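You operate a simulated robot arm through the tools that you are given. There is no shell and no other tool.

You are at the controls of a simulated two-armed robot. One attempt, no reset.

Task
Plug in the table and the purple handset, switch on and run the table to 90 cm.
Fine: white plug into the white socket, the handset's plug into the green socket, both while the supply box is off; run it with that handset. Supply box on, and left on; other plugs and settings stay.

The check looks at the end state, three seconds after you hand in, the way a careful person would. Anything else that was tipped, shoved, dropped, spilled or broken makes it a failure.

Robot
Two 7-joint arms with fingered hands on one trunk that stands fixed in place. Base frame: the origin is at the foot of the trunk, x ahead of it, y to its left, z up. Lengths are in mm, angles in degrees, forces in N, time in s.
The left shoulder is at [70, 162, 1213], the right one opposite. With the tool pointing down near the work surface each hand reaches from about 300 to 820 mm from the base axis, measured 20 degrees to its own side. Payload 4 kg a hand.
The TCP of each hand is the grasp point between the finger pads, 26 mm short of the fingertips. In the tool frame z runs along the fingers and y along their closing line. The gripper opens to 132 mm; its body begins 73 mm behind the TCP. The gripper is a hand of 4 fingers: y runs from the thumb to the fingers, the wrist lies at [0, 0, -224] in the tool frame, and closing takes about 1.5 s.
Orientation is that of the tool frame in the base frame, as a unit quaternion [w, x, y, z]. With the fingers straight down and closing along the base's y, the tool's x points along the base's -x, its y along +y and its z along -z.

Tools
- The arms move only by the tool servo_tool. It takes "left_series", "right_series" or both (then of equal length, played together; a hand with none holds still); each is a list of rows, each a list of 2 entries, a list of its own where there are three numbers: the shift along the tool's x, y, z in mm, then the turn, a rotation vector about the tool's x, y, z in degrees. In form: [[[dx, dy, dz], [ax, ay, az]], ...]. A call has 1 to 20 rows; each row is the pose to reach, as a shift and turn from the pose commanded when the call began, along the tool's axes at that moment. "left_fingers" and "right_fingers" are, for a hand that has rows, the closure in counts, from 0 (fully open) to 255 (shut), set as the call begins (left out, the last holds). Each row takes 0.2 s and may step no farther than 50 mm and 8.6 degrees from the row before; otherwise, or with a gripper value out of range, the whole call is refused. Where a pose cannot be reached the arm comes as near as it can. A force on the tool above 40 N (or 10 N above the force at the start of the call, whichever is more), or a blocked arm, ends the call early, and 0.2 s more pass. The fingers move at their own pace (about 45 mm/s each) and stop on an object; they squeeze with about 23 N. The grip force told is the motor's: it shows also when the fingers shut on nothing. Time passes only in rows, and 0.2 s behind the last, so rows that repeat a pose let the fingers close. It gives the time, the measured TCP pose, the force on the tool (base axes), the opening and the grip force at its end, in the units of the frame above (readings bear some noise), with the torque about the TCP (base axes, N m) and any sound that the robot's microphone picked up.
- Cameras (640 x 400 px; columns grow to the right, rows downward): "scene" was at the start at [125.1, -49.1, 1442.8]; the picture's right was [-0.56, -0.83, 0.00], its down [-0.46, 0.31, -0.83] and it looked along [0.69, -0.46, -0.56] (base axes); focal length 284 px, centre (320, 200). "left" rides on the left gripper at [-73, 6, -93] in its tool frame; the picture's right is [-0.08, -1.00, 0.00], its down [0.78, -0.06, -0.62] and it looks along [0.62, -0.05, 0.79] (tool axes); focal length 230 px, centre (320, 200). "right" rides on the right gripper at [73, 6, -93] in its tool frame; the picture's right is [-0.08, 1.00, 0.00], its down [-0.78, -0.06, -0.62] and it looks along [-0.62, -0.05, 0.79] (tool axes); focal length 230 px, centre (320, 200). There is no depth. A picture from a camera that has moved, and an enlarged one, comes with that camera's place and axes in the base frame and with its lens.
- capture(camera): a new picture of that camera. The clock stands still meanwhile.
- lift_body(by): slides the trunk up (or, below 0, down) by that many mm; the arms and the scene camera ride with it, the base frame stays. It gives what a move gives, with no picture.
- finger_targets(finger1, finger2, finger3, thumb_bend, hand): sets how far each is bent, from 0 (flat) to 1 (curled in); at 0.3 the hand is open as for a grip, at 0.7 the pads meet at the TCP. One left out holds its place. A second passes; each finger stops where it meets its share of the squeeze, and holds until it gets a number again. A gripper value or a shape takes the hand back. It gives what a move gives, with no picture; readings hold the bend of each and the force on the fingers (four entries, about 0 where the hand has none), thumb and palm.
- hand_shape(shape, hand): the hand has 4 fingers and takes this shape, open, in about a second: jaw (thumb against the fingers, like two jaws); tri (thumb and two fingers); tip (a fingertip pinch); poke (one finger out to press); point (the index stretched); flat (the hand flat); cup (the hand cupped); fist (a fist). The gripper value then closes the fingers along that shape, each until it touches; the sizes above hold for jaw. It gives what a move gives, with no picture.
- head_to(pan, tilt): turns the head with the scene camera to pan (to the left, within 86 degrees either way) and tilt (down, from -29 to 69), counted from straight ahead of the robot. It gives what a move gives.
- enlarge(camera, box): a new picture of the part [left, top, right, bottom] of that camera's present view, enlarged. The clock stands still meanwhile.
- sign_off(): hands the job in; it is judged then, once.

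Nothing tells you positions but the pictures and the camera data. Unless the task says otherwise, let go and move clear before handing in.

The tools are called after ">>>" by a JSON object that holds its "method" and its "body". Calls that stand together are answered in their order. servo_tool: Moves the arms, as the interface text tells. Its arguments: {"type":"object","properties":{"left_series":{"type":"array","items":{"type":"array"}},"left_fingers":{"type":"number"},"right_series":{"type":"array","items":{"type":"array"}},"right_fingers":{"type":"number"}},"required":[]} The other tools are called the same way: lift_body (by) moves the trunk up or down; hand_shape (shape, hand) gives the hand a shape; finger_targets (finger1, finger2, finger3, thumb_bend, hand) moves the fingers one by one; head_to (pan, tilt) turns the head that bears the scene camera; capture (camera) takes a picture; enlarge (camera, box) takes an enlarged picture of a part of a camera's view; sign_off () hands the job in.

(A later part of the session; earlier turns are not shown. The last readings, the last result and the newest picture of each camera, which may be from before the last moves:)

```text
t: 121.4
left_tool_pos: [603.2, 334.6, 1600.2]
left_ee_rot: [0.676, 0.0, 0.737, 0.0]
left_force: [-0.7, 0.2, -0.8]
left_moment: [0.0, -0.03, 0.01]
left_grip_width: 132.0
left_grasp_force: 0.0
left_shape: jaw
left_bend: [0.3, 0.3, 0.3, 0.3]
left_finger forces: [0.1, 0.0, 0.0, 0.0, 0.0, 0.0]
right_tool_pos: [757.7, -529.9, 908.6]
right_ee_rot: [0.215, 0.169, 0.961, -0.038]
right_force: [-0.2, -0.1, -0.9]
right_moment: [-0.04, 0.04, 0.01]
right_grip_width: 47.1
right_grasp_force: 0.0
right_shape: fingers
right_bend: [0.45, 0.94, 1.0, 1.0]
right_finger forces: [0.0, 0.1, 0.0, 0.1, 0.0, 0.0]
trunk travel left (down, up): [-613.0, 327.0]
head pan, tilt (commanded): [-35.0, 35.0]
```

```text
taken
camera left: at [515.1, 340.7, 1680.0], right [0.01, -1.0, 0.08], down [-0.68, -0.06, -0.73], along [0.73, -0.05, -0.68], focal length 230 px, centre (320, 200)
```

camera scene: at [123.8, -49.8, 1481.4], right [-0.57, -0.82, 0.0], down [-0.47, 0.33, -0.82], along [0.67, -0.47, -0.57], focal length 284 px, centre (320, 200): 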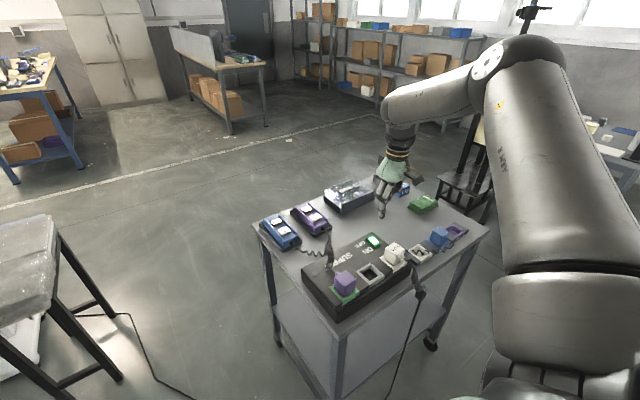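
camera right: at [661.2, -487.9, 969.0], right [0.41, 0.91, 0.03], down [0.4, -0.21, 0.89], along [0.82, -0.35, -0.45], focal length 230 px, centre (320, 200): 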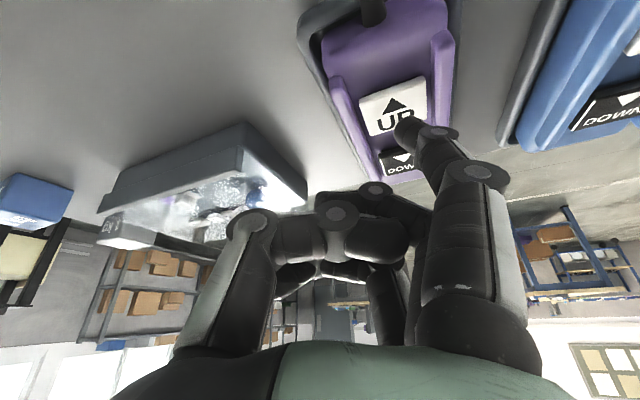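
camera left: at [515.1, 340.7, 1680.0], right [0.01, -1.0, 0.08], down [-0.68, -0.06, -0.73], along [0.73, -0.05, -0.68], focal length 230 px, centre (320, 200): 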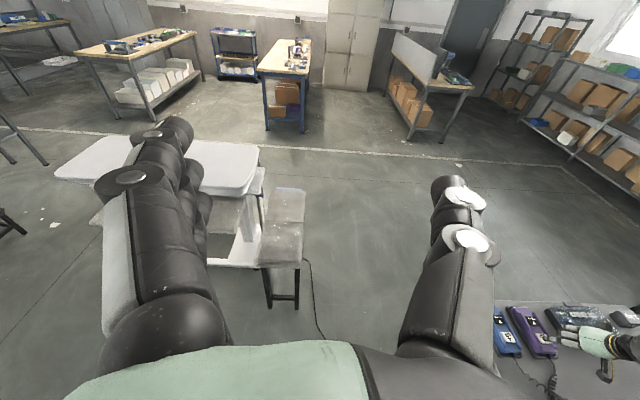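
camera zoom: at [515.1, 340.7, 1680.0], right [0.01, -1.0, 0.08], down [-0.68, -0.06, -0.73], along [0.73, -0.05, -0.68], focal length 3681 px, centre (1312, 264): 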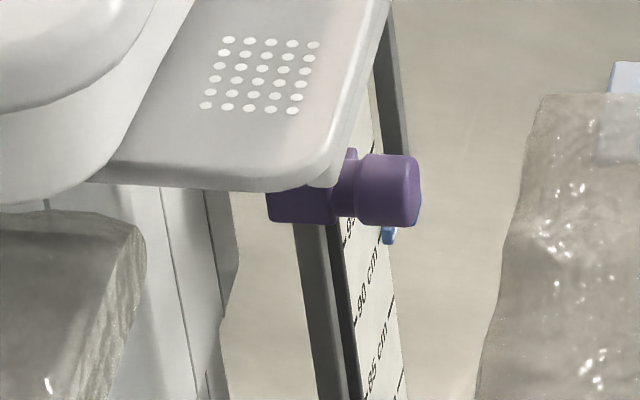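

>>> {"method": "servo_tool", "body": {"left_series": [[[30, -30, 2], [0, 0, 0]], [[60, -60, 5], [0, 0, 0]], [[90, -90, 8], [0, 0, 0]], [[110, -110, 10], [0, 0, 0]], [[110, -110, 10], [0, 0, 0]]]}}

>>> {"method": "capture", "body": {"camera": "left"}}

>>> {"method": "enlarge", "body": {"camera": "left", "box": [227, 173, 259, 193]}}

```text
t: 122.6
left_tool_pos: [603.1, 223.8, 1487.0]
left_ee_rot: [0.675, 0.0, 0.738, 0.0]
left_force: [-0.2, 0.0, -0.8]
left_moment: [0.01, 0.02, -0.01]
left_grip_width: 131.9
left_grasp_force: 0.0
left_shape: jaw
left_bend: [0.3, 0.3, 0.3, 0.3]
left_finger forces: [0.0, 0.0, 0.1, 0.0, 0.1, 0.0]
right_tool_pos: [759.3, -530.2, 908.5]
right_ee_rot: [0.215, 0.169, 0.961, -0.04]
right_force: [0.2, -0.3, 0.4]
right_moment: [0.03, -0.01, 0.0]
right_grip_width: 47.1
right_grasp_force: 0.1
right_shape: fingers
right_bend: [0.45, 0.94, 1.0, 1.0]
right_finger forces: [0.0, 0.0, 0.0, 0.0, 0.0, 0.1]
trunk travel left (down, up): [-613.0, 327.0]
head pan, tilt (commanded): [-35.0, 35.0]
```

```text
taken
camera left: at [515.7, 230.4, 1567.1], right [0.01, -1.0, 0.08], down [-0.68, -0.06, -0.73], along [0.73, -0.05, -0.68], focal length 230 px, centre (320, 200)
```

left: 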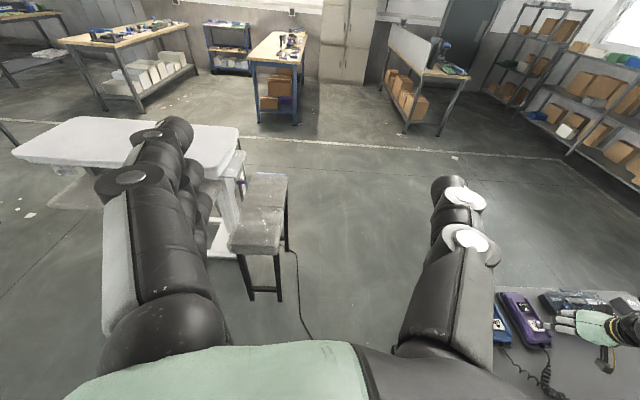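

```text
16.00 times, centred on (243, 183) of left
camera zoom: at [515.7, 230.4, 1567.1], right [0.01, -1.0, 0.08], down [-0.68, -0.06, -0.73], along [0.73, -0.05, -0.68], focal length 3681 px, centre (1552, 472)
```

zoom: 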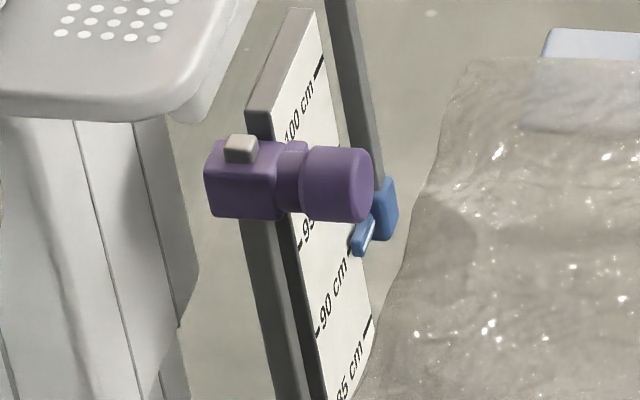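

From this angle the flag sits just under the 90 tick, at about 89.3. One short tap of roughly 5–6 mm should finish it.

>>> {"method": "servo_tool", "body": {"right_series": [[[2.6, 0, 5.4], [0, 0, 0]], [[3.9, 0, 8.1], [0, 0, 0]], [[3.9, 0, 8.1], [0, 0, 0]], [[1.3, 0, 2.7], [0, 0, 0]], [[0, 0, 0], [0, 0, 0]]]}}

>>> {"method": "enlarge", "body": {"camera": "left", "box": [227, 173, 259, 193]}}

```text
t: 123.8
left_tool_pos: [602.2, 222.5, 1488.3]
left_ee_rot: [0.676, 0.001, 0.737, 0.0]
left_force: [0.7, -0.4, 0.2]
left_moment: [-0.01, -0.01, -0.02]
left_grip_width: 132.1
left_grasp_force: 0.1
left_shape: jaw
left_bend: [0.3, 0.3, 0.3, 0.3]
left_finger forces: [0.0, 0.0, 0.0, 0.1, 0.1, 0.1]
right_tool_pos: [759.0, -529.7, 908.7]
right_ee_rot: [0.215, 0.169, 0.961, -0.039]
right_force: [-0.1, 0.6, -0.3]
right_moment: [-0.01, 0.01, 0.04]
right_grip_width: 47.4
right_grasp_force: 0.0
right_shape: fingers
right_bend: [0.45, 0.94, 1.0, 1.0]
right_finger forces: [0.1, 0.0, 0.0, 0.0, 0.0, 0.0]
trunk travel left (down, up): [-613.0, 327.0]
head pan, tilt (commanded): [-35.0, 35.0]
heard: click
```

```text
16.00 times, centred on (243, 183) of left
camera zoom: at [515.8, 230.1, 1567.5], right [0.01, -1.0, 0.08], down [-0.68, -0.06, -0.73], along [0.73, -0.05, -0.68], focal length 3681 px, centre (1552, 472)
```

zoom: 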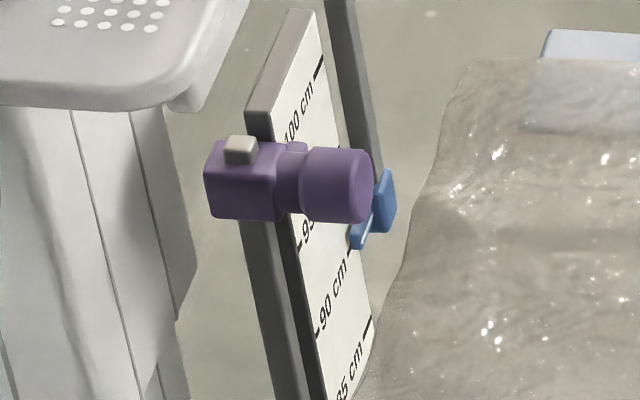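

Now the flag looks level with the 90 tick. I'll move the left camera closer for a final precise check.

>>> {"method": "servo_tool", "body": {"left_series": [[[20, 0, 40], [0, 0, 0]], [[40, 0, 80], [0, 0, 0]], [[60, 0, 120], [0, 0, 0]], [[80, 0, 160], [0, 0, 0]], [[90, 0, 200], [0, 0, 0]], [[90, 0, 200], [0, 0, 0]]]}}

>>> {"method": "capture", "body": {"camera": "left"}}

```text
t: 125.2
left_tool_pos: [792.9, 223.6, 1379.4]
left_ee_rot: [0.677, 0.0, 0.736, 0.0]
left_force: [-0.1, -0.9, -0.2]
left_moment: [0.03, 0.02, 0.0]
left_grip_width: 132.0
left_grasp_force: 0.0
left_shape: jaw
left_bend: [0.3, 0.3, 0.3, 0.3]
left_finger forces: [0.1, 0.1, 0.1, 0.1, 0.0, 0.1]
right_tool_pos: [758.8, -529.5, 909.9]
right_ee_rot: [0.217, 0.17, 0.961, -0.037]
right_force: [-0.1, -0.3, 0.0]
right_moment: [0.02, -0.02, 0.02]
right_grip_width: 47.3
right_grasp_force: 0.0
right_shape: fingers
right_bend: [0.45, 0.94, 1.0, 1.0]
right_finger forces: [0.1, 0.0, 0.1, 0.0, 0.1, 0.0]
trunk travel left (down, up): [-613.0, 327.0]
head pan, tilt (commanded): [-35.0, 35.0]
```

```text
taken
camera left: at [706.1, 230.9, 1459.8], right [0.01, -1.0, 0.08], down [-0.68, -0.06, -0.73], along [0.73, -0.05, -0.68], focal length 230 px, centre (320, 200)
```

left: 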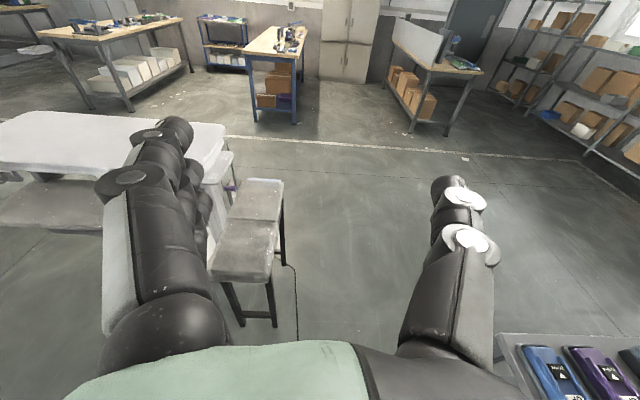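

>>> {"method": "enlarge", "body": {"camera": "left", "box": [217, 175, 249, 195]}}

>>> {"method": "enlarge", "body": {"camera": "left", "box": [180, 110, 300, 185]}}

```text
16.00 times, centred on (233, 185) of left
camera zoom: at [706.1, 230.9, 1459.8], right [0.01, -1.0, 0.08], down [-0.68, -0.06, -0.73], along [0.73, -0.05, -0.68], focal length 3681 px, centre (1712, 440)
```

zoom: 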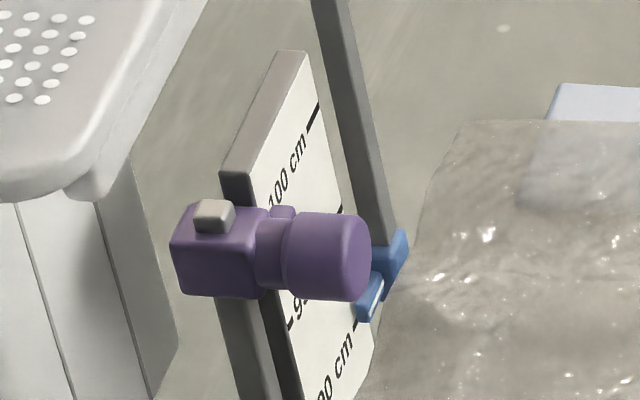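

```text
5.33 times, centred on (240, 148) of left
camera zoom: at [706.1, 230.9, 1459.8], right [0.01, -1.0, 0.08], down [-0.68, -0.06, -0.73], along [0.73, -0.05, -0.68], focal length 1227 px, centre (747, 480)
```

zoom: 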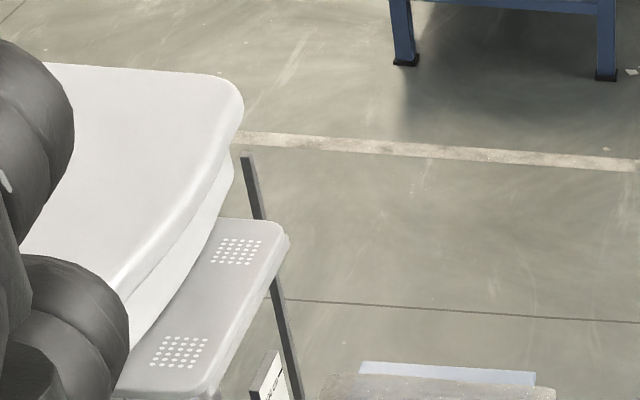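

In this close view the 90 tick runs straight into the near edge of the flag, so the table reads 90 cm. I'll lift the finger away from the handset and retreat.

>>> {"method": "servo_tool", "body": {"right_series": [[[-12, 0, -27], [0, 0, 0]], [[-25, 0, -54], [0, 0, 0]], [[-42, 0, -90], [0, 0, 0]], [[-60, 0, -125], [0, 0, 0]], [[-60, 0, -125], [0, 0, 0]]]}}

>>> {"method": "servo_tool", "body": {"right_series": [[[40, 0, -5], [0, 0, 0]], [[80, 0, -10], [0, 0, 0]], [[120, 0, -15], [0, 0, 0]], [[160, 0, -20], [0, 0, 0]], [[200, 0, -25], [0, 0, 0]], [[230, 0, -30], [0, 0, 0]], [[230, 0, -30], [0, 0, 0]]]}}

>>> {"method": "enlarge", "body": {"camera": "left", "box": [217, 175, 249, 195]}}

>>> {"method": "capture", "body": {"camera": "scene"}}

>>> {"method": "capture", "body": {"camera": "right"}}

```text
t: 126.4
left_tool_pos: [795.4, 223.9, 1379.2]
left_ee_rot: [0.675, 0.0, 0.738, 0.001]
left_force: [0.5, -0.6, -0.9]
left_moment: [0.04, -0.01, 0.03]
left_grip_width: 131.9
left_grasp_force: 0.0
left_shape: jaw
left_bend: [0.3, 0.3, 0.3, 0.3]
left_finger forces: [0.1, 0.0, 0.1, 0.1, 0.0, 0.0]
right_tool_pos: [743.0, -523.8, 1041.2]
right_ee_rot: [0.216, 0.17, 0.961, -0.038]
right_force: [0.1, -0.7, 0.2]
right_moment: [0.01, 0.0, -0.05]
right_grip_width: 47.0
right_grasp_force: 0.1
right_shape: fingers
right_bend: [0.45, 0.94, 1.0, 1.0]
right_finger forces: [0.1, 0.1, 0.0, 0.0, 0.0, 0.1]
right hand out of reach, approached as far as the arm can: row 3, 4, 5
trunk travel left (down, up): [-613.0, 327.0]
head pan, tilt (commanded): [-35.0, 35.0]
```

```text
t: 128.0
left_tool_pos: [795.9, 223.5, 1379.2]
left_ee_rot: [0.674, -0.001, 0.738, 0.001]
left_force: [0.6, -0.6, -0.3]
left_moment: [0.0, -0.02, -0.01]
left_grip_width: 131.9
left_grasp_force: 0.1
left_shape: jaw
left_bend: [0.3, 0.3, 0.3, 0.3]
left_finger forces: [0.1, 0.0, 0.0, 0.0, 0.1, 0.0]
right_tool_pos: [536.5, -452.3, 971.1]
right_ee_rot: [0.215, 0.17, 0.961, -0.038]
right_force: [-0.2, 0.3, 0.6]
right_moment: [0.0, 0.01, 0.01]
right_grip_width: 47.1
right_grasp_force: 0.0
right_shape: fingers
right_bend: [0.45, 0.94, 1.0, 1.0]
right_finger forces: [0.0, 0.0, 0.0, 0.1, 0.0, 0.0]
trunk travel left (down, up): [-613.0, 327.0]
head pan, tilt (commanded): [-35.0, 35.0]
```

```text
16.00 times, centred on (233, 185) of left
camera zoom: at [708.1, 231.0, 1458.5], right [0.01, -1.0, 0.08], down [-0.68, -0.06, -0.73], along [0.73, -0.05, -0.68], focal length 3681 px, centre (1712, 440)
```

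zoom: 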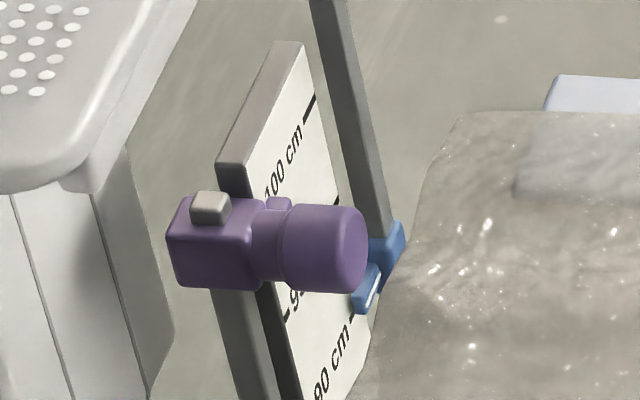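

```text
taken
camera scene: at [124.4, -49.9, 1361.3], right [-0.57, -0.82, 0.0], down [-0.47, 0.33, -0.82], along [0.67, -0.47, -0.57], focal length 284 px, centre (320, 200)
```

scene: 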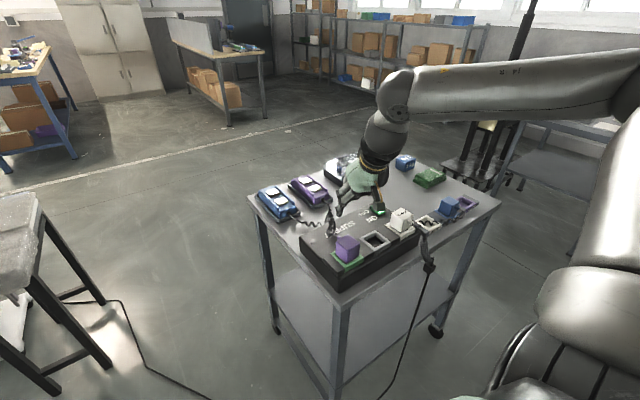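

```text
taken
camera right: at [438.2, -409.9, 1023.0], right [0.41, 0.91, 0.03], down [0.4, -0.21, 0.89], along [0.82, -0.35, -0.45], focal length 230 px, centre (320, 200)
```

right: 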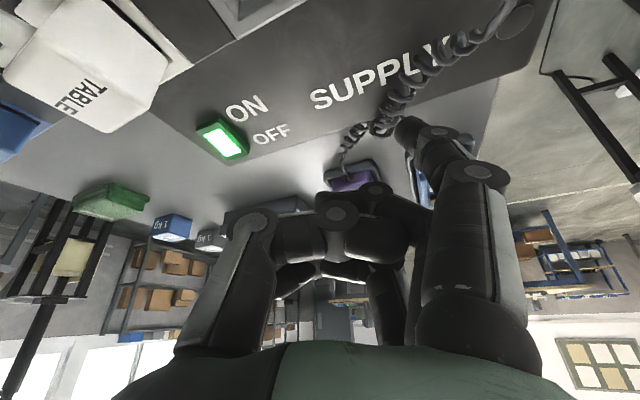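

I came down a bit while retreating, so I'll raise the right hand straight up clear of the cord, then tuck it back and inspect the trolley.

>>> {"method": "servo_tool", "body": {"right_series": [[[-17, 0, -36], [0, 0, 0]], [[-34, 0, -72], [0, 0, 0]], [[-51, 0, -108], [0, 0, 0]], [[-68, 0, -144], [0, 0, 0]], [[-68, 0, -144], [0, 0, 0]]]}}

>>> {"method": "servo_tool", "body": {"right_series": [[[17, -15, -35], [0, 0, 0]], [[34, -30, -70], [0, 0, 0]], [[51, -45, -100], [0, 0, 0]], [[68, -60, -120], [0, 0, 0]], [[68, -60, -120], [0, 0, 0]]]}}

>>> {"method": "capture", "body": {"camera": "scene"}}

>>> {"method": "enlarge", "body": {"camera": "scene", "box": [240, 150, 510, 310]}}

```text
t: 129.2
left_tool_pos: [794.7, 223.3, 1379.9]
left_ee_rot: [0.676, 0.0, 0.737, 0.0]
left_force: [0.9, -0.2, -0.3]
left_moment: [-0.01, -0.01, 0.02]
left_grip_width: 132.1
left_grasp_force: 0.0
left_shape: jaw
left_bend: [0.3, 0.3, 0.3, 0.3]
left_finger forces: [0.1, 0.1, 0.1, 0.1, 0.0, 0.0]
right_tool_pos: [535.4, -452.8, 1132.2]
right_ee_rot: [0.214, 0.17, 0.961, -0.038]
right_force: [0.6, 0.0, 0.4]
right_moment: [-0.02, -0.04, 0.0]
right_grip_width: 47.3
right_grasp_force: 0.1
right_shape: fingers
right_bend: [0.45, 0.94, 1.0, 1.0]
right_finger forces: [0.0, 0.1, 0.0, 0.0, 0.0, 0.0]
trunk travel left (down, up): [-613.0, 327.0]
head pan, tilt (commanded): [-35.0, 35.0]
```

```text
t: 130.4
left_tool_pos: [794.2, 224.8, 1378.8]
left_ee_rot: [0.675, 0.0, 0.738, 0.001]
left_force: [-0.2, 0.0, 0.0]
left_moment: [-0.03, 0.01, -0.02]
left_grip_width: 131.8
left_grasp_force: 0.1
left_shape: jaw
left_bend: [0.3, 0.3, 0.3, 0.3]
left_finger forces: [0.0, 0.1, 0.1, 0.0, 0.1, 0.0]
right_tool_pos: [411.9, -467.5, 1207.8]
right_ee_rot: [0.215, 0.169, 0.961, -0.039]
right_force: [-0.8, -0.1, -0.4]
right_moment: [0.01, 0.0, 0.01]
right_grip_width: 47.2
right_grasp_force: 0.1
right_shape: fingers
right_bend: [0.45, 0.94, 1.0, 1.0]
right_finger forces: [0.0, 0.0, 0.0, 0.1, 0.0, 0.1]
trunk travel left (down, up): [-613.0, 327.0]
head pan, tilt (commanded): [-35.0, 35.0]
```

```text
taken
camera scene: at [124.9, -49.9, 1361.2], right [-0.57, -0.82, 0.0], down [-0.47, 0.33, -0.82], along [0.67, -0.47, -0.57], focal length 284 px, centre (320, 200)
```

scene: 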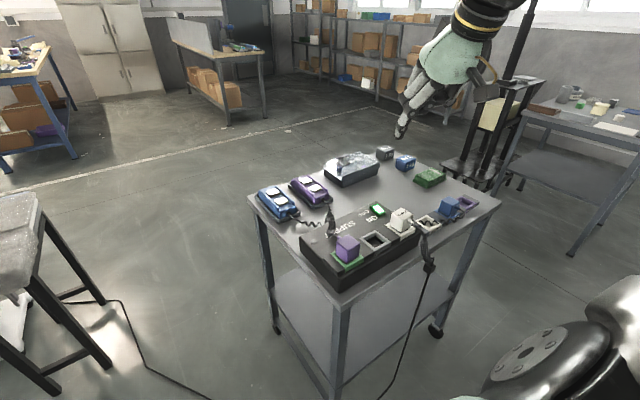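

```text
2.37 times, centred on (375, 230) of scene
camera zoom: at [124.9, -49.9, 1361.2], right [-0.57, -0.82, 0.0], down [-0.47, 0.33, -0.82], along [0.67, -0.47, -0.57], focal length 672 px, centre (190, 129)
```

zoom: 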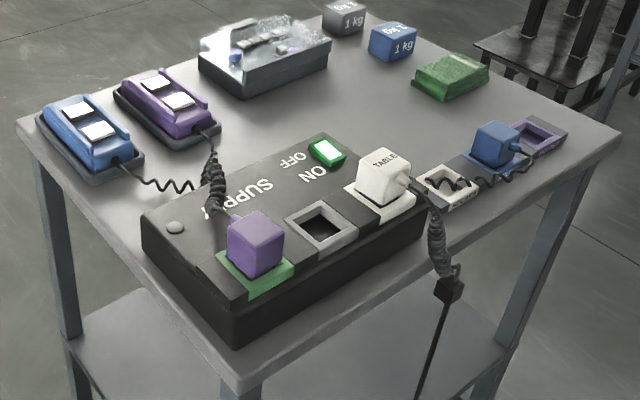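

Everything on the trolley looks right: rocker lit, both plugs in, other items in place. To be sure of the height, I'll take one more reading of the scale from a low angle to the left of the stool, where parallax matters least.

>>> {"method": "servo_tool", "body": {"left_series": [[[34, 27, 0], [0, 0, 0]], [[68, 54, 0], [0, 0, 0]], [[103, 81, 0], [0, 0, 0]], [[137, 108, 0], [0, 0, 0]], [[171, 135, 0], [0, 0, 0]], [[206, 163, 0], [0, 0, 0]], [[240, 190, 0], [0, 0, 0]], [[275, 217, 0], [0, 0, 0]], [[309, 244, 0], [0, 0, 0]], [[343, 271, 0], [0, 0, 0]], [[378, 298, 0], [0, 0, 0]], [[412, 325, 0], [0, 0, 0]], [[446, 352, 0], [0, 0, 0]], [[481, 380, -5], [0, 0, 0]], [[481, 380, -5], [0, 0, 0]]]}}

>>> {"method": "servo_tool", "body": {"left_series": [[[0, 0, 0], [0, -6, 0]], [[0, 0, 0], [0, -12, 0]], [[0, 0, 0], [0, -18, 0]], [[0, 0, 0], [0, -18, 0]]]}}

>>> {"method": "capture", "body": {"camera": "left"}}

```text
t: 133.6
left_tool_pos: [740.2, 566.5, 934.4]
left_ee_rot: [0.676, 0.0, 0.737, 0.0]
left_force: [-0.1, -0.2, 0.0]
left_moment: [-0.01, 0.01, 0.0]
left_grip_width: 131.8
left_grasp_force: 0.1
left_shape: jaw
left_bend: [0.3, 0.3, 0.3, 0.3]
left_finger forces: [0.1, 0.0, 0.0, 0.1, 0.0, 0.1]
left hand out of reach, approached as far as the arm can: row 13, 14, 15
right_tool_pos: [411.1, -467.7, 1210.9]
right_ee_rot: [0.216, 0.169, 0.961, -0.039]
right_force: [-0.4, -0.5, -0.3]
right_moment: [0.01, 0.0, 0.01]
right_grip_width: 47.1
right_grasp_force: 0.0
right_shape: fingers
right_bend: [0.45, 0.94, 1.0, 1.0]
right_finger forces: [0.1, 0.0, 0.0, 0.1, 0.0, 0.0]
trunk travel left (down, up): [-613.0, 327.0]
head pan, tilt (commanded): [-35.0, 35.0]
```

```text
t: 134.6
left_tool_pos: [687.4, 590.5, 981.4]
left_ee_rot: [0.754, 0.0, 0.657, 0.0]
left_force: [-0.4, 0.8, 0.2]
left_moment: [-0.03, 0.01, 0.01]
left_grip_width: 131.8
left_grasp_force: 0.0
left_shape: jaw
left_bend: [0.3, 0.3, 0.3, 0.3]
left_finger forces: [0.0, 0.0, 0.0, 0.0, 0.0, 0.0]
left hand out of reach, approached as far as the arm can: row 1, 2, 3, 4
right_tool_pos: [410.4, -470.7, 1209.5]
right_ee_rot: [0.216, 0.17, 0.961, -0.037]
right_force: [-0.4, 0.8, 0.1]
right_moment: [0.02, -0.02, 0.0]
right_grip_width: 47.3
right_grasp_force: 0.0
right_shape: fingers
right_bend: [0.45, 0.94, 1.0, 1.0]
right_finger forces: [0.1, 0.1, 0.1, 0.0, 0.0, 0.0]
trunk travel left (down, up): [-613.0, 327.0]
head pan, tilt (commanded): [-35.0, 35.0]
```

```text
taken
camera left: at [584.8, 596.7, 1040.4], right [-0.01, -1.0, 0.08], down [-0.5, -0.06, -0.86], along [0.86, -0.05, -0.5], focal length 230 px, centre (320, 200)
```

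left: 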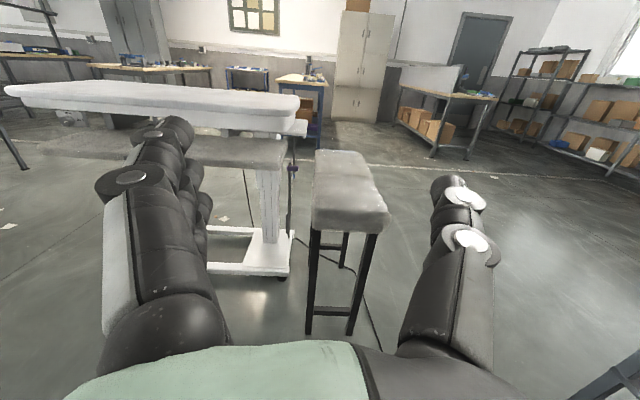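

>>> {"method": "enlarge", "body": {"camera": "left", "box": [275, 155, 315, 180]}}

>>> {"method": "enlarge", "body": {"camera": "left", "box": [220, 80, 348, 250]}}

```text
16.00 times, centred on (295, 168) of left
camera zoom: at [584.8, 596.7, 1040.4], right [-0.01, -1.0, 0.08], down [-0.5, -0.06, -0.86], along [0.86, -0.05, -0.5], focal length 3681 px, centre (720, 720)
```

zoom: 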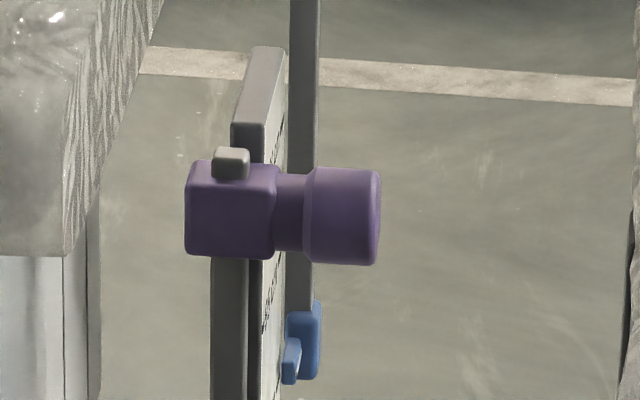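

```text
2.35 times, centred on (284, 165) of left
camera zoom: at [584.8, 596.7, 1040.4], right [-0.01, -1.0, 0.08], down [-0.5, -0.06, -0.86], along [0.86, -0.05, -0.5], focal length 541 px, centre (405, 282)
```

zoom: 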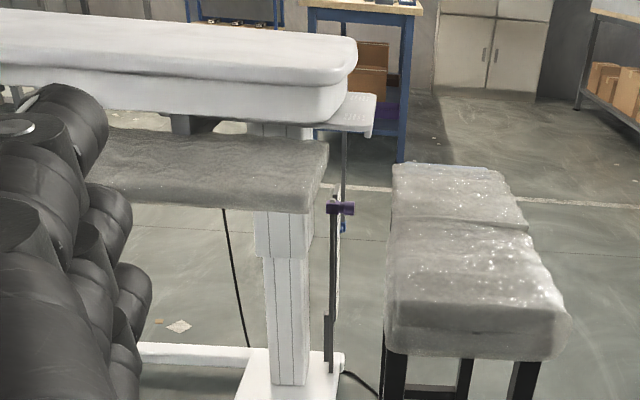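

>>> {"method": "enlarge", "body": {"camera": "left", "box": [277, 168, 309, 188]}}

```text
16.00 times, centred on (293, 178) of left
camera zoom: at [584.8, 596.7, 1040.4], right [-0.01, -1.0, 0.08], down [-0.5, -0.06, -0.86], along [0.86, -0.05, -0.5], focal length 3681 px, centre (752, 552)
```

zoom: 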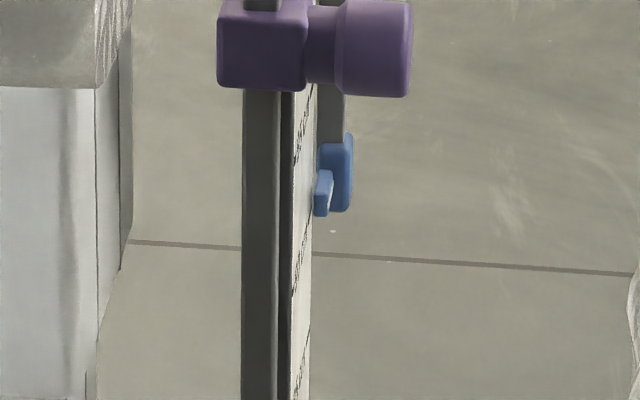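

>>> {"method": "servo_tool", "body": {"left_series": [[[0, -35, 0], [0, 0, 0]], [[0, -70, 0], [0, 0, 0]], [[0, -90, 0], [0, 0, 0]], [[0, -90, 0], [0, 0, 0]]]}}

>>> {"method": "capture", "body": {"camera": "left"}}

>>> {"method": "enlarge", "body": {"camera": "left", "box": [260, 160, 300, 185]}}

```text
t: 135.6
left_tool_pos: [687.3, 500.6, 981.5]
left_ee_rot: [0.753, 0.0, 0.658, 0.001]
left_force: [0.3, -0.5, 0.3]
left_moment: [-0.04, 0.01, -0.01]
left_grip_width: 132.1
left_grasp_force: 0.0
left_shape: jaw
left_bend: [0.3, 0.3, 0.3, 0.3]
left_finger forces: [0.0, 0.1, 0.1, 0.1, 0.0, 0.1]
right_tool_pos: [409.3, -470.5, 1209.7]
right_ee_rot: [0.215, 0.168, 0.961, -0.038]
right_force: [-0.1, 0.5, 0.4]
right_moment: [0.02, -0.02, 0.01]
right_grip_width: 47.2
right_grasp_force: 0.0
right_shape: fingers
right_bend: [0.45, 0.94, 1.0, 1.0]
right_finger forces: [0.0, 0.0, 0.1, 0.1, 0.0, 0.0]
trunk travel left (down, up): [-613.0, 327.0]
head pan, tilt (commanded): [-35.0, 35.0]
```

```text
taken
camera left: at [583.4, 506.4, 1040.1], right [-0.01, -1.0, 0.08], down [-0.51, -0.06, -0.86], along [0.86, -0.05, -0.5], focal length 230 px, centre (320, 200)
```

left: 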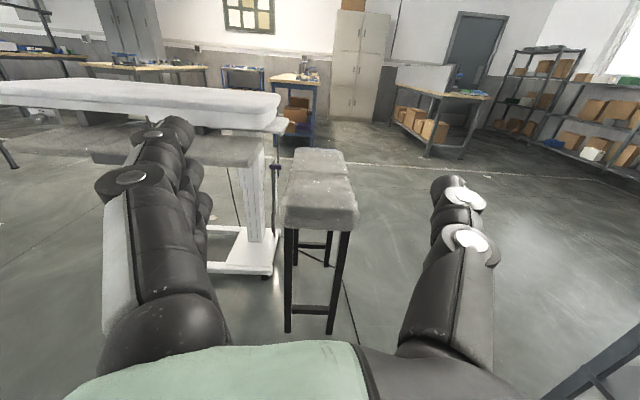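

```text
16.00 times, centred on (280, 172) of left
camera zoom: at [583.4, 506.4, 1040.1], right [-0.01, -1.0, 0.08], down [-0.51, -0.06, -0.86], along [0.86, -0.05, -0.5], focal length 3681 px, centre (960, 640)
```

zoom: 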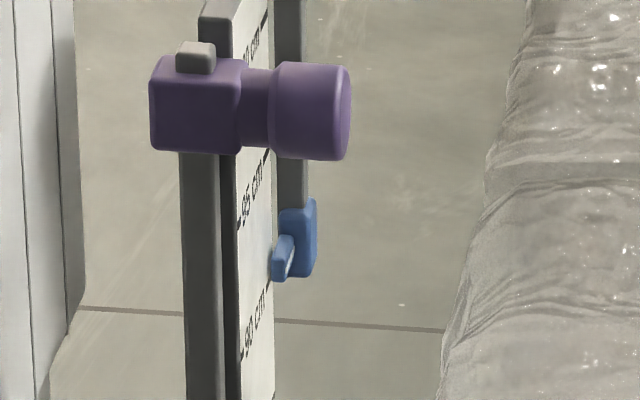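

This lower angle shows it best: the flag's bottom edge is right at the 90 tick, so its centre may be a few millimetres above. I'll lower the camera further to get a near-horizontal reading.

>>> {"method": "servo_tool", "body": {"left_series": [[[40, 5, -5], [0, 0, 0]], [[79, 10, -11], [0, 0, 0]], [[119, 15, -16], [0, 0, 0]], [[158, 20, -21], [0, 0, 0]], [[198, 25, -27], [0, 0, 0]], [[198, 25, -27], [0, 0, 0]]]}}

>>> {"method": "capture", "body": {"camera": "left"}}

```text
t: 137.0
left_tool_pos: [641.0, 529.6, 949.1]
left_ee_rot: [0.752, 0.0, 0.659, 0.001]
left_force: [0.4, -0.2, 0.0]
left_moment: [-0.02, -0.03, 0.02]
left_grip_width: 131.9
left_grasp_force: 0.0
left_shape: jaw
left_bend: [0.3, 0.3, 0.3, 0.3]
left_finger forces: [0.0, 0.0, 0.0, 0.0, 0.0, 0.0]
left hand out of reach, approached as far as the arm can: row 1, 2, 3, 4, 5, 6
right_tool_pos: [410.2, -469.6, 1209.1]
right_ee_rot: [0.214, 0.17, 0.961, -0.038]
right_force: [0.9, 0.3, -0.2]
right_moment: [0.0, 0.01, -0.02]
right_grip_width: 47.3
right_grasp_force: 0.1
right_shape: fingers
right_bend: [0.45, 0.94, 1.0, 1.0]
right_finger forces: [0.1, 0.0, 0.1, 0.1, 0.0, 0.0]
trunk travel left (down, up): [-613.0, 327.0]
head pan, tilt (commanded): [-35.0, 35.0]
```

```text
taken
camera left: at [538.9, 537.0, 1007.7], right [-0.01, -1.0, 0.08], down [-0.51, -0.06, -0.86], along [0.86, -0.05, -0.51], focal length 230 px, centre (320, 200)
```

left: 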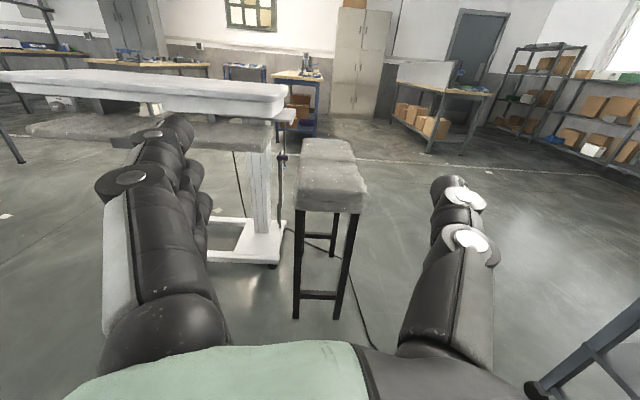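

>>> {"method": "servo_tool", "body": {"right_series": [[[-16, 0, -34], [0, 0, 0]], [[-32, 0, -68], [0, 0, 0]], [[-48, 0, -102], [0, 0, 0]], [[-64, 0, -136], [0, 0, 0]], [[-64, 0, -136], [0, 0, 0]]]}}

>>> {"method": "lift_body", "body": {"by": -150}}

>>> {"method": "capture", "body": {"camera": "scene"}}

>>> {"method": "capture", "body": {"camera": "left"}}

```text
t: 138.2
left_tool_pos: [641.5, 531.0, 947.5]
left_ee_rot: [0.752, 0.0, 0.659, 0.0]
left_force: [-0.6, -0.2, 0.0]
left_moment: [-0.01, -0.04, -0.02]
left_grip_width: 132.1
left_grasp_force: 0.2
left_shape: jaw
left_bend: [0.3, 0.3, 0.3, 0.3]
left_finger forces: [0.1, 0.1, 0.1, 0.1, 0.1, 0.0]
right_tool_pos: [409.3, -469.6, 1297.2]
right_ee_rot: [0.216, 0.169, 0.961, -0.038]
right_force: [0.4, 0.2, -0.7]
right_moment: [0.0, 0.01, 0.02]
right_grip_width: 47.1
right_grasp_force: 0.1
right_shape: fingers
right_bend: [0.45, 0.94, 1.0, 1.0]
right_finger forces: [0.0, 0.0, 0.0, 0.1, 0.1, 0.1]
right hand out of reach, approached as far as the arm can: row 3, 4, 5
trunk travel left (down, up): [-613.0, 327.0]
head pan, tilt (commanded): [-35.0, 35.0]
```

```text
t: 140.0
left_tool_pos: [640.5, 530.3, 798.8]
left_ee_rot: [0.752, 0.0, 0.659, 0.0]
left_force: [1.0, 0.0, 0.5]
left_moment: [-0.03, -0.01, -0.01]
left_grip_width: 132.1
left_grasp_force: 0.0
left_shape: jaw
left_bend: [0.3, 0.3, 0.3, 0.3]
left_finger forces: [0.0, 0.0, 0.0, 0.1, 0.0, 0.0]
right_tool_pos: [409.3, -468.9, 1149.2]
right_ee_rot: [0.215, 0.169, 0.961, -0.038]
right_force: [0.6, 0.6, 0.9]
right_moment: [0.0, -0.01, 0.0]
right_grip_width: 47.7
right_grasp_force: 0.1
right_shape: fingers
right_bend: [0.45, 0.94, 1.0, 1.0]
right_finger forces: [0.0, 0.1, 0.0, 0.1, 0.1, 0.0]
trunk travel left (down, up): [-463.0, 477.0]
head pan, tilt (commanded): [-35.0, 35.0]
```

```text
taken
camera scene: at [123.6, -49.9, 1211.4], right [-0.57, -0.82, 0.0], down [-0.47, 0.33, -0.82], along [0.67, -0.47, -0.57], focal length 284 px, centre (320, 200)
```

scene: 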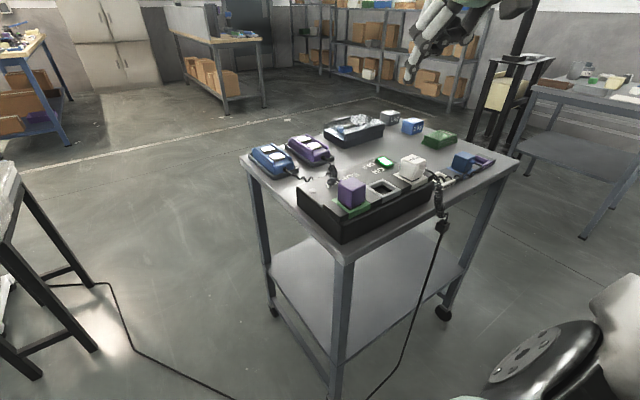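

```text
taken
camera left: at [538.4, 537.5, 857.8], right [-0.01, -1.0, 0.08], down [-0.51, -0.06, -0.86], along [0.86, -0.05, -0.51], focal length 230 px, centre (320, 200)
```

left: 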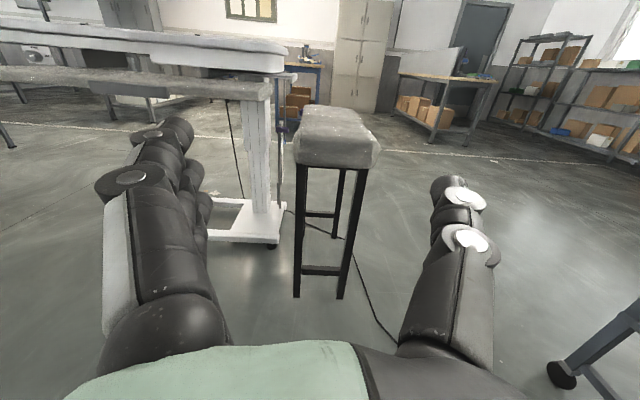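

>>> {"method": "enlarge", "body": {"camera": "left", "box": [180, 10, 340, 160]}}

>>> {"method": "enlarge", "body": {"camera": "left", "box": [262, 108, 302, 133]}}

```text
2.67 times, centred on (260, 85) of left
camera zoom: at [538.4, 537.5, 857.8], right [-0.01, -1.0, 0.08], down [-0.51, -0.06, -0.86], along [0.86, -0.05, -0.51], focal length 614 px, centre (480, 507)
```

zoom: 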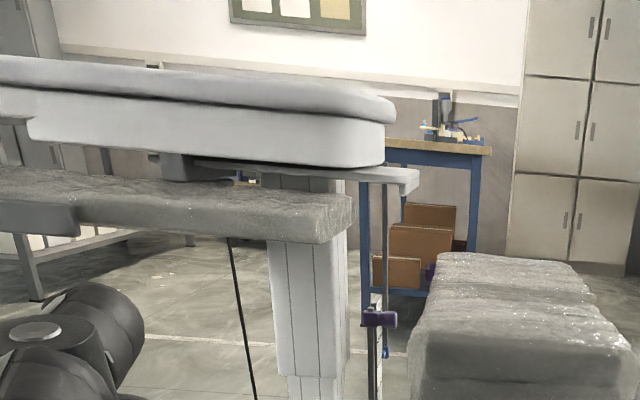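

```text
16.00 times, centred on (282, 120) of left
camera zoom: at [538.4, 537.5, 857.8], right [-0.01, -1.0, 0.08], down [-0.51, -0.06, -0.86], along [0.86, -0.05, -0.51], focal length 3681 px, centre (928, 1472)
```

zoom: 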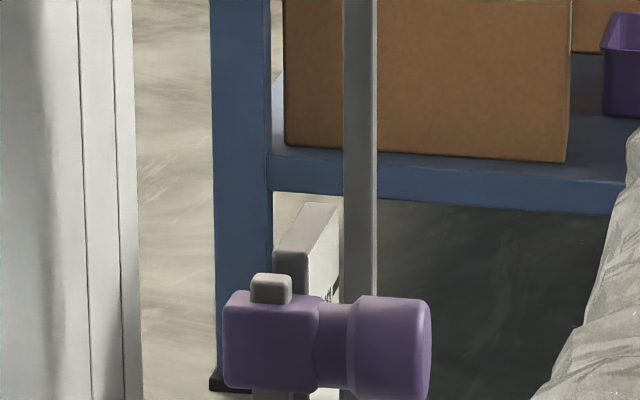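

>>> {"method": "enlarge", "body": {"camera": "left", "box": [262, 124, 302, 149]}}

>>> {"method": "enlarge", "body": {"camera": "left", "box": [240, 20, 320, 70]}}

```text
16.00 times, centred on (282, 136) of left
camera zoom: at [538.4, 537.5, 857.8], right [-0.01, -1.0, 0.08], down [-0.51, -0.06, -0.86], along [0.86, -0.05, -0.51], focal length 3681 px, centre (928, 1216)
```

zoom: 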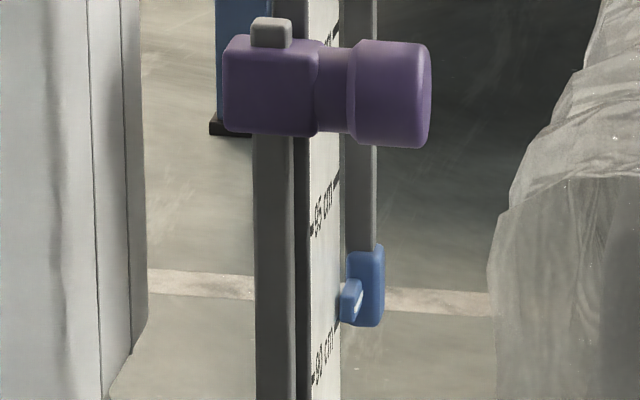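

```text
8.00 times, centred on (280, 45) of left
camera zoom: at [538.4, 537.5, 857.8], right [-0.01, -1.0, 0.08], down [-0.51, -0.06, -0.86], along [0.86, -0.05, -0.51], focal length 1841 px, centre (640, 1440)
```

zoom: 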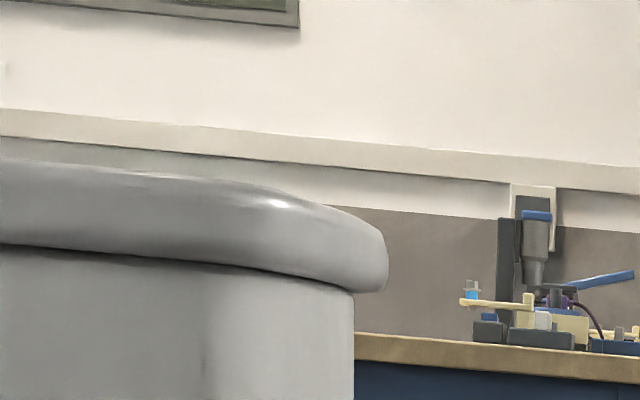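

This near-level view shows the flag's middle sits a little above the 90 line, perhaps 7 mm. I'll cross-check by measuring the mattress top directly, raising the camera until it's nearly level with it.

>>> {"method": "lift_body", "body": {"by": 40}}

>>> {"method": "enlarge", "body": {"camera": "left", "box": [240, 30, 320, 80]}}

>>> {"method": "enlarge", "body": {"camera": "left", "box": [262, 129, 302, 154]}}

>>> {"method": "lift_body", "body": {"by": 30}}

>>> {"method": "enlarge", "body": {"camera": "left", "box": [240, 30, 320, 80]}}

```text
t: 140.8
left_tool_pos: [641.6, 530.9, 838.1]
left_ee_rot: [0.752, 0.0, 0.659, 0.0]
left_force: [0.8, 0.2, -0.1]
left_moment: [0.02, 0.0, 0.0]
left_grip_width: 132.2
left_grasp_force: 0.0
left_shape: jaw
left_bend: [0.3, 0.3, 0.3, 0.3]
left_finger forces: [0.1, 0.0, 0.0, 0.1, 0.1, 0.0]
right_tool_pos: [409.4, -468.9, 1188.6]
right_ee_rot: [0.215, 0.167, 0.961, -0.037]
right_force: [-0.5, -0.2, 0.1]
right_moment: [-0.02, -0.02, -0.02]
right_grip_width: 47.3
right_grasp_force: 0.0
right_shape: fingers
right_bend: [0.45, 0.94, 1.0, 1.0]
right_finger forces: [0.0, 0.0, 0.1, 0.0, 0.1, 0.1]
trunk travel left (down, up): [-503.0, 437.0]
head pan, tilt (commanded): [-35.0, 35.0]
```

```text
8.00 times, centred on (280, 55) of left
camera zoom: at [538.6, 537.6, 897.4], right [-0.01, -1.0, 0.08], down [-0.51, -0.06, -0.86], along [0.86, -0.05, -0.51], focal length 1841 px, centre (640, 1360)
```

zoom: 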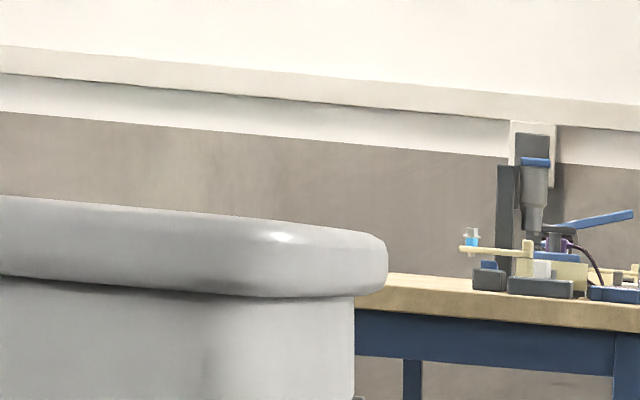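

```text
16.00 times, centred on (282, 142) of left
camera zoom: at [538.6, 537.6, 897.4], right [-0.01, -1.0, 0.08], down [-0.51, -0.06, -0.86], along [0.86, -0.05, -0.51], focal length 3681 px, centre (928, 1136)
```

zoom: 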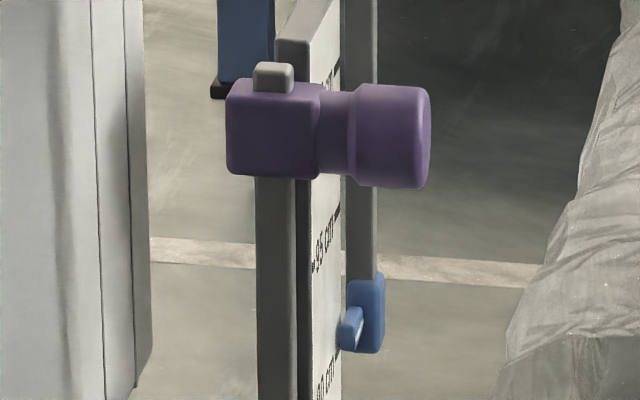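

```text
t: 141.6
left_tool_pos: [640.7, 530.1, 868.2]
left_ee_rot: [0.753, 0.0, 0.658, 0.0]
left_force: [-0.2, -0.4, 0.7]
left_moment: [0.0, 0.01, -0.03]
left_grip_width: 131.8
left_grasp_force: 0.0
left_shape: jaw
left_bend: [0.3, 0.3, 0.3, 0.3]
left_finger forces: [0.0, 0.0, 0.0, 0.0, 0.0, 0.0]
right_tool_pos: [409.7, -468.5, 1216.3]
right_ee_rot: [0.216, 0.169, 0.961, -0.038]
right_force: [0.2, 0.8, -0.1]
right_moment: [0.0, -0.02, -0.02]
right_grip_width: 47.4
right_grasp_force: 0.1
right_shape: fingers
right_bend: [0.45, 0.94, 1.0, 1.0]
right_finger forces: [0.0, 0.1, 0.0, 0.0, 0.0, 0.1]
trunk travel left (down, up): [-533.0, 407.0]
head pan, tilt (commanded): [-35.0, 35.0]
```

```text
8.00 times, centred on (280, 55) of left
camera zoom: at [538.7, 537.6, 927.4], right [-0.01, -1.0, 0.08], down [-0.51, -0.06, -0.86], along [0.86, -0.05, -0.51], focal length 1841 px, centre (640, 1360)
```

zoom: 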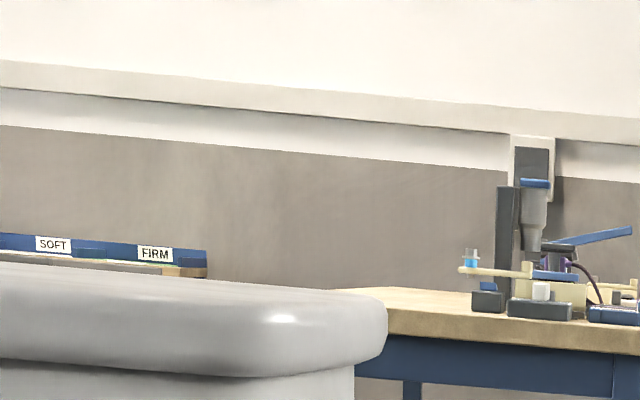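

The mattress top silhouette comes out level with the camera at z≈897–900, which agrees with 90 cm. I'll calibrate that with floor points seen from two heights to remove any camera-pitch error.

>>> {"method": "enlarge", "body": {"camera": "left", "box": [280, 270, 360, 320]}}

>>> {"method": "enlarge", "body": {"camera": "left", "box": [200, 205, 300, 267]}}

>>> {"method": "lift_body", "body": {"by": -70}}

>>> {"method": "enlarge", "body": {"camera": "left", "box": [280, 260, 360, 310]}}

>>> {"method": "enlarge", "body": {"camera": "left", "box": [200, 195, 300, 257]}}

>>> {"method": "enlarge", "body": {"camera": "left", "box": [240, 20, 320, 70]}}

```text
8.00 times, centred on (320, 295) of left
camera zoom: at [538.7, 537.6, 927.4], right [-0.01, -1.0, 0.08], down [-0.51, -0.06, -0.86], along [0.86, -0.05, -0.51], focal length 1841 px, centre (320, -560)
```

zoom: 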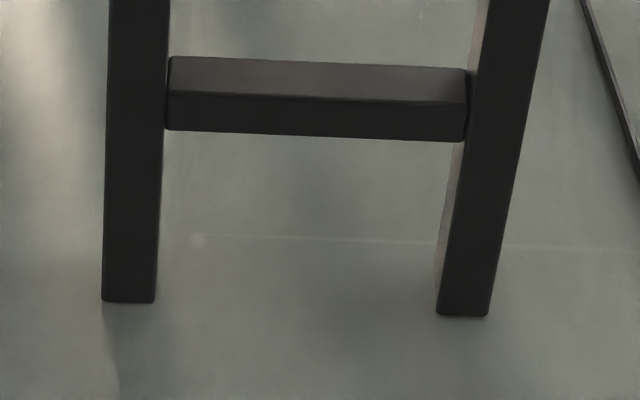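

```text
6.40 times, centred on (250, 236) of left
camera zoom: at [538.7, 537.6, 927.4], right [-0.01, -1.0, 0.08], down [-0.51, -0.06, -0.86], along [0.86, -0.05, -0.51], focal length 1472 px, centre (768, -30)
```

zoom: 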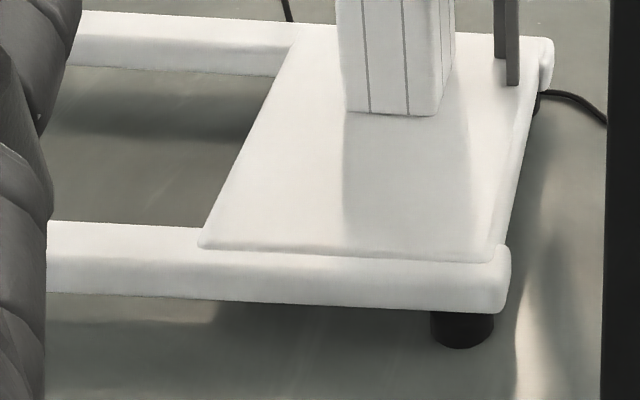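

```text
t: 142.7
left_tool_pos: [640.7, 531.1, 799.4]
left_ee_rot: [0.752, 0.0, 0.659, 0.0]
left_force: [0.5, 0.5, -0.3]
left_moment: [-0.05, -0.01, -0.01]
left_grip_width: 132.1
left_grasp_force: 0.0
left_shape: jaw
left_bend: [0.3, 0.3, 0.3, 0.3]
left_finger forces: [0.1, 0.0, 0.0, 0.0, 0.1, 0.0]
right_tool_pos: [408.6, -470.5, 1148.7]
right_ee_rot: [0.216, 0.169, 0.961, -0.038]
right_force: [1.4, -0.5, 0.3]
right_moment: [-0.02, 0.0, 0.01]
right_grip_width: 47.3
right_grasp_force: 0.0
right_shape: fingers
right_bend: [0.45, 0.94, 1.0, 1.0]
right_finger forces: [0.0, 0.0, 0.0, 0.1, 0.0, 0.1]
trunk travel left (down, up): [-463.0, 477.0]
head pan, tilt (commanded): [-35.0, 35.0]
```

```text
8.00 times, centred on (320, 285) of left
camera zoom: at [538.4, 537.5, 857.8], right [-0.01, -1.0, 0.08], down [-0.51, -0.06, -0.86], along [0.86, -0.05, -0.51], focal length 1841 px, centre (320, -480)
```

zoom: 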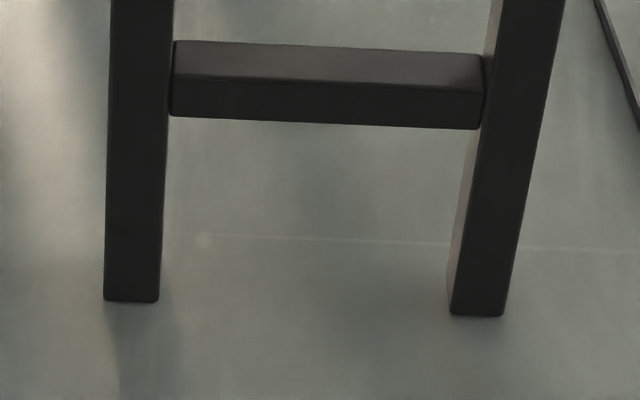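

```text
6.40 times, centred on (250, 226) of left
camera zoom: at [538.4, 537.5, 857.8], right [-0.01, -1.0, 0.08], down [-0.51, -0.06, -0.86], along [0.86, -0.05, -0.51], focal length 1472 px, centre (768, 34)
```

zoom: 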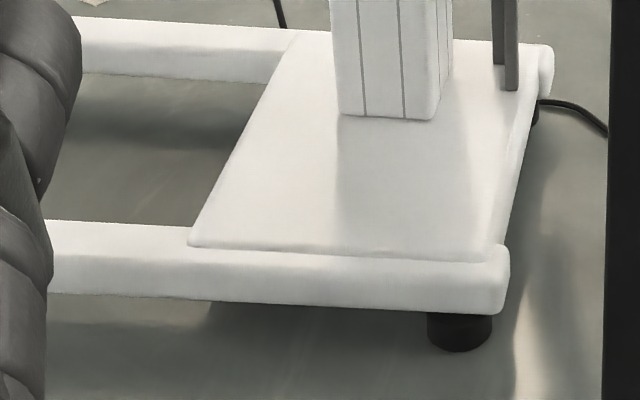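

```text
8.00 times, centred on (280, 45) of left
camera zoom: at [538.4, 537.5, 857.8], right [-0.01, -1.0, 0.08], down [-0.51, -0.06, -0.86], along [0.86, -0.05, -0.51], focal length 1841 px, centre (640, 1440)
```

zoom: 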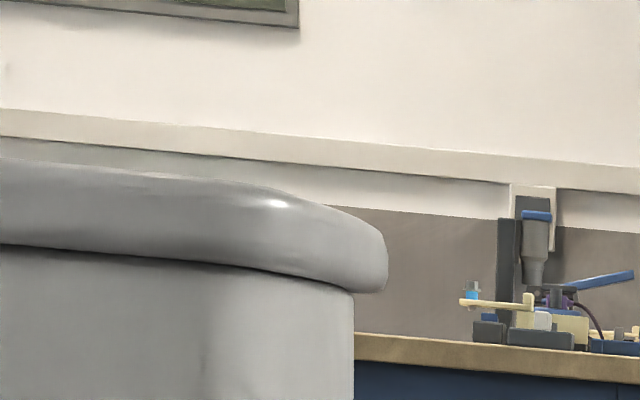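

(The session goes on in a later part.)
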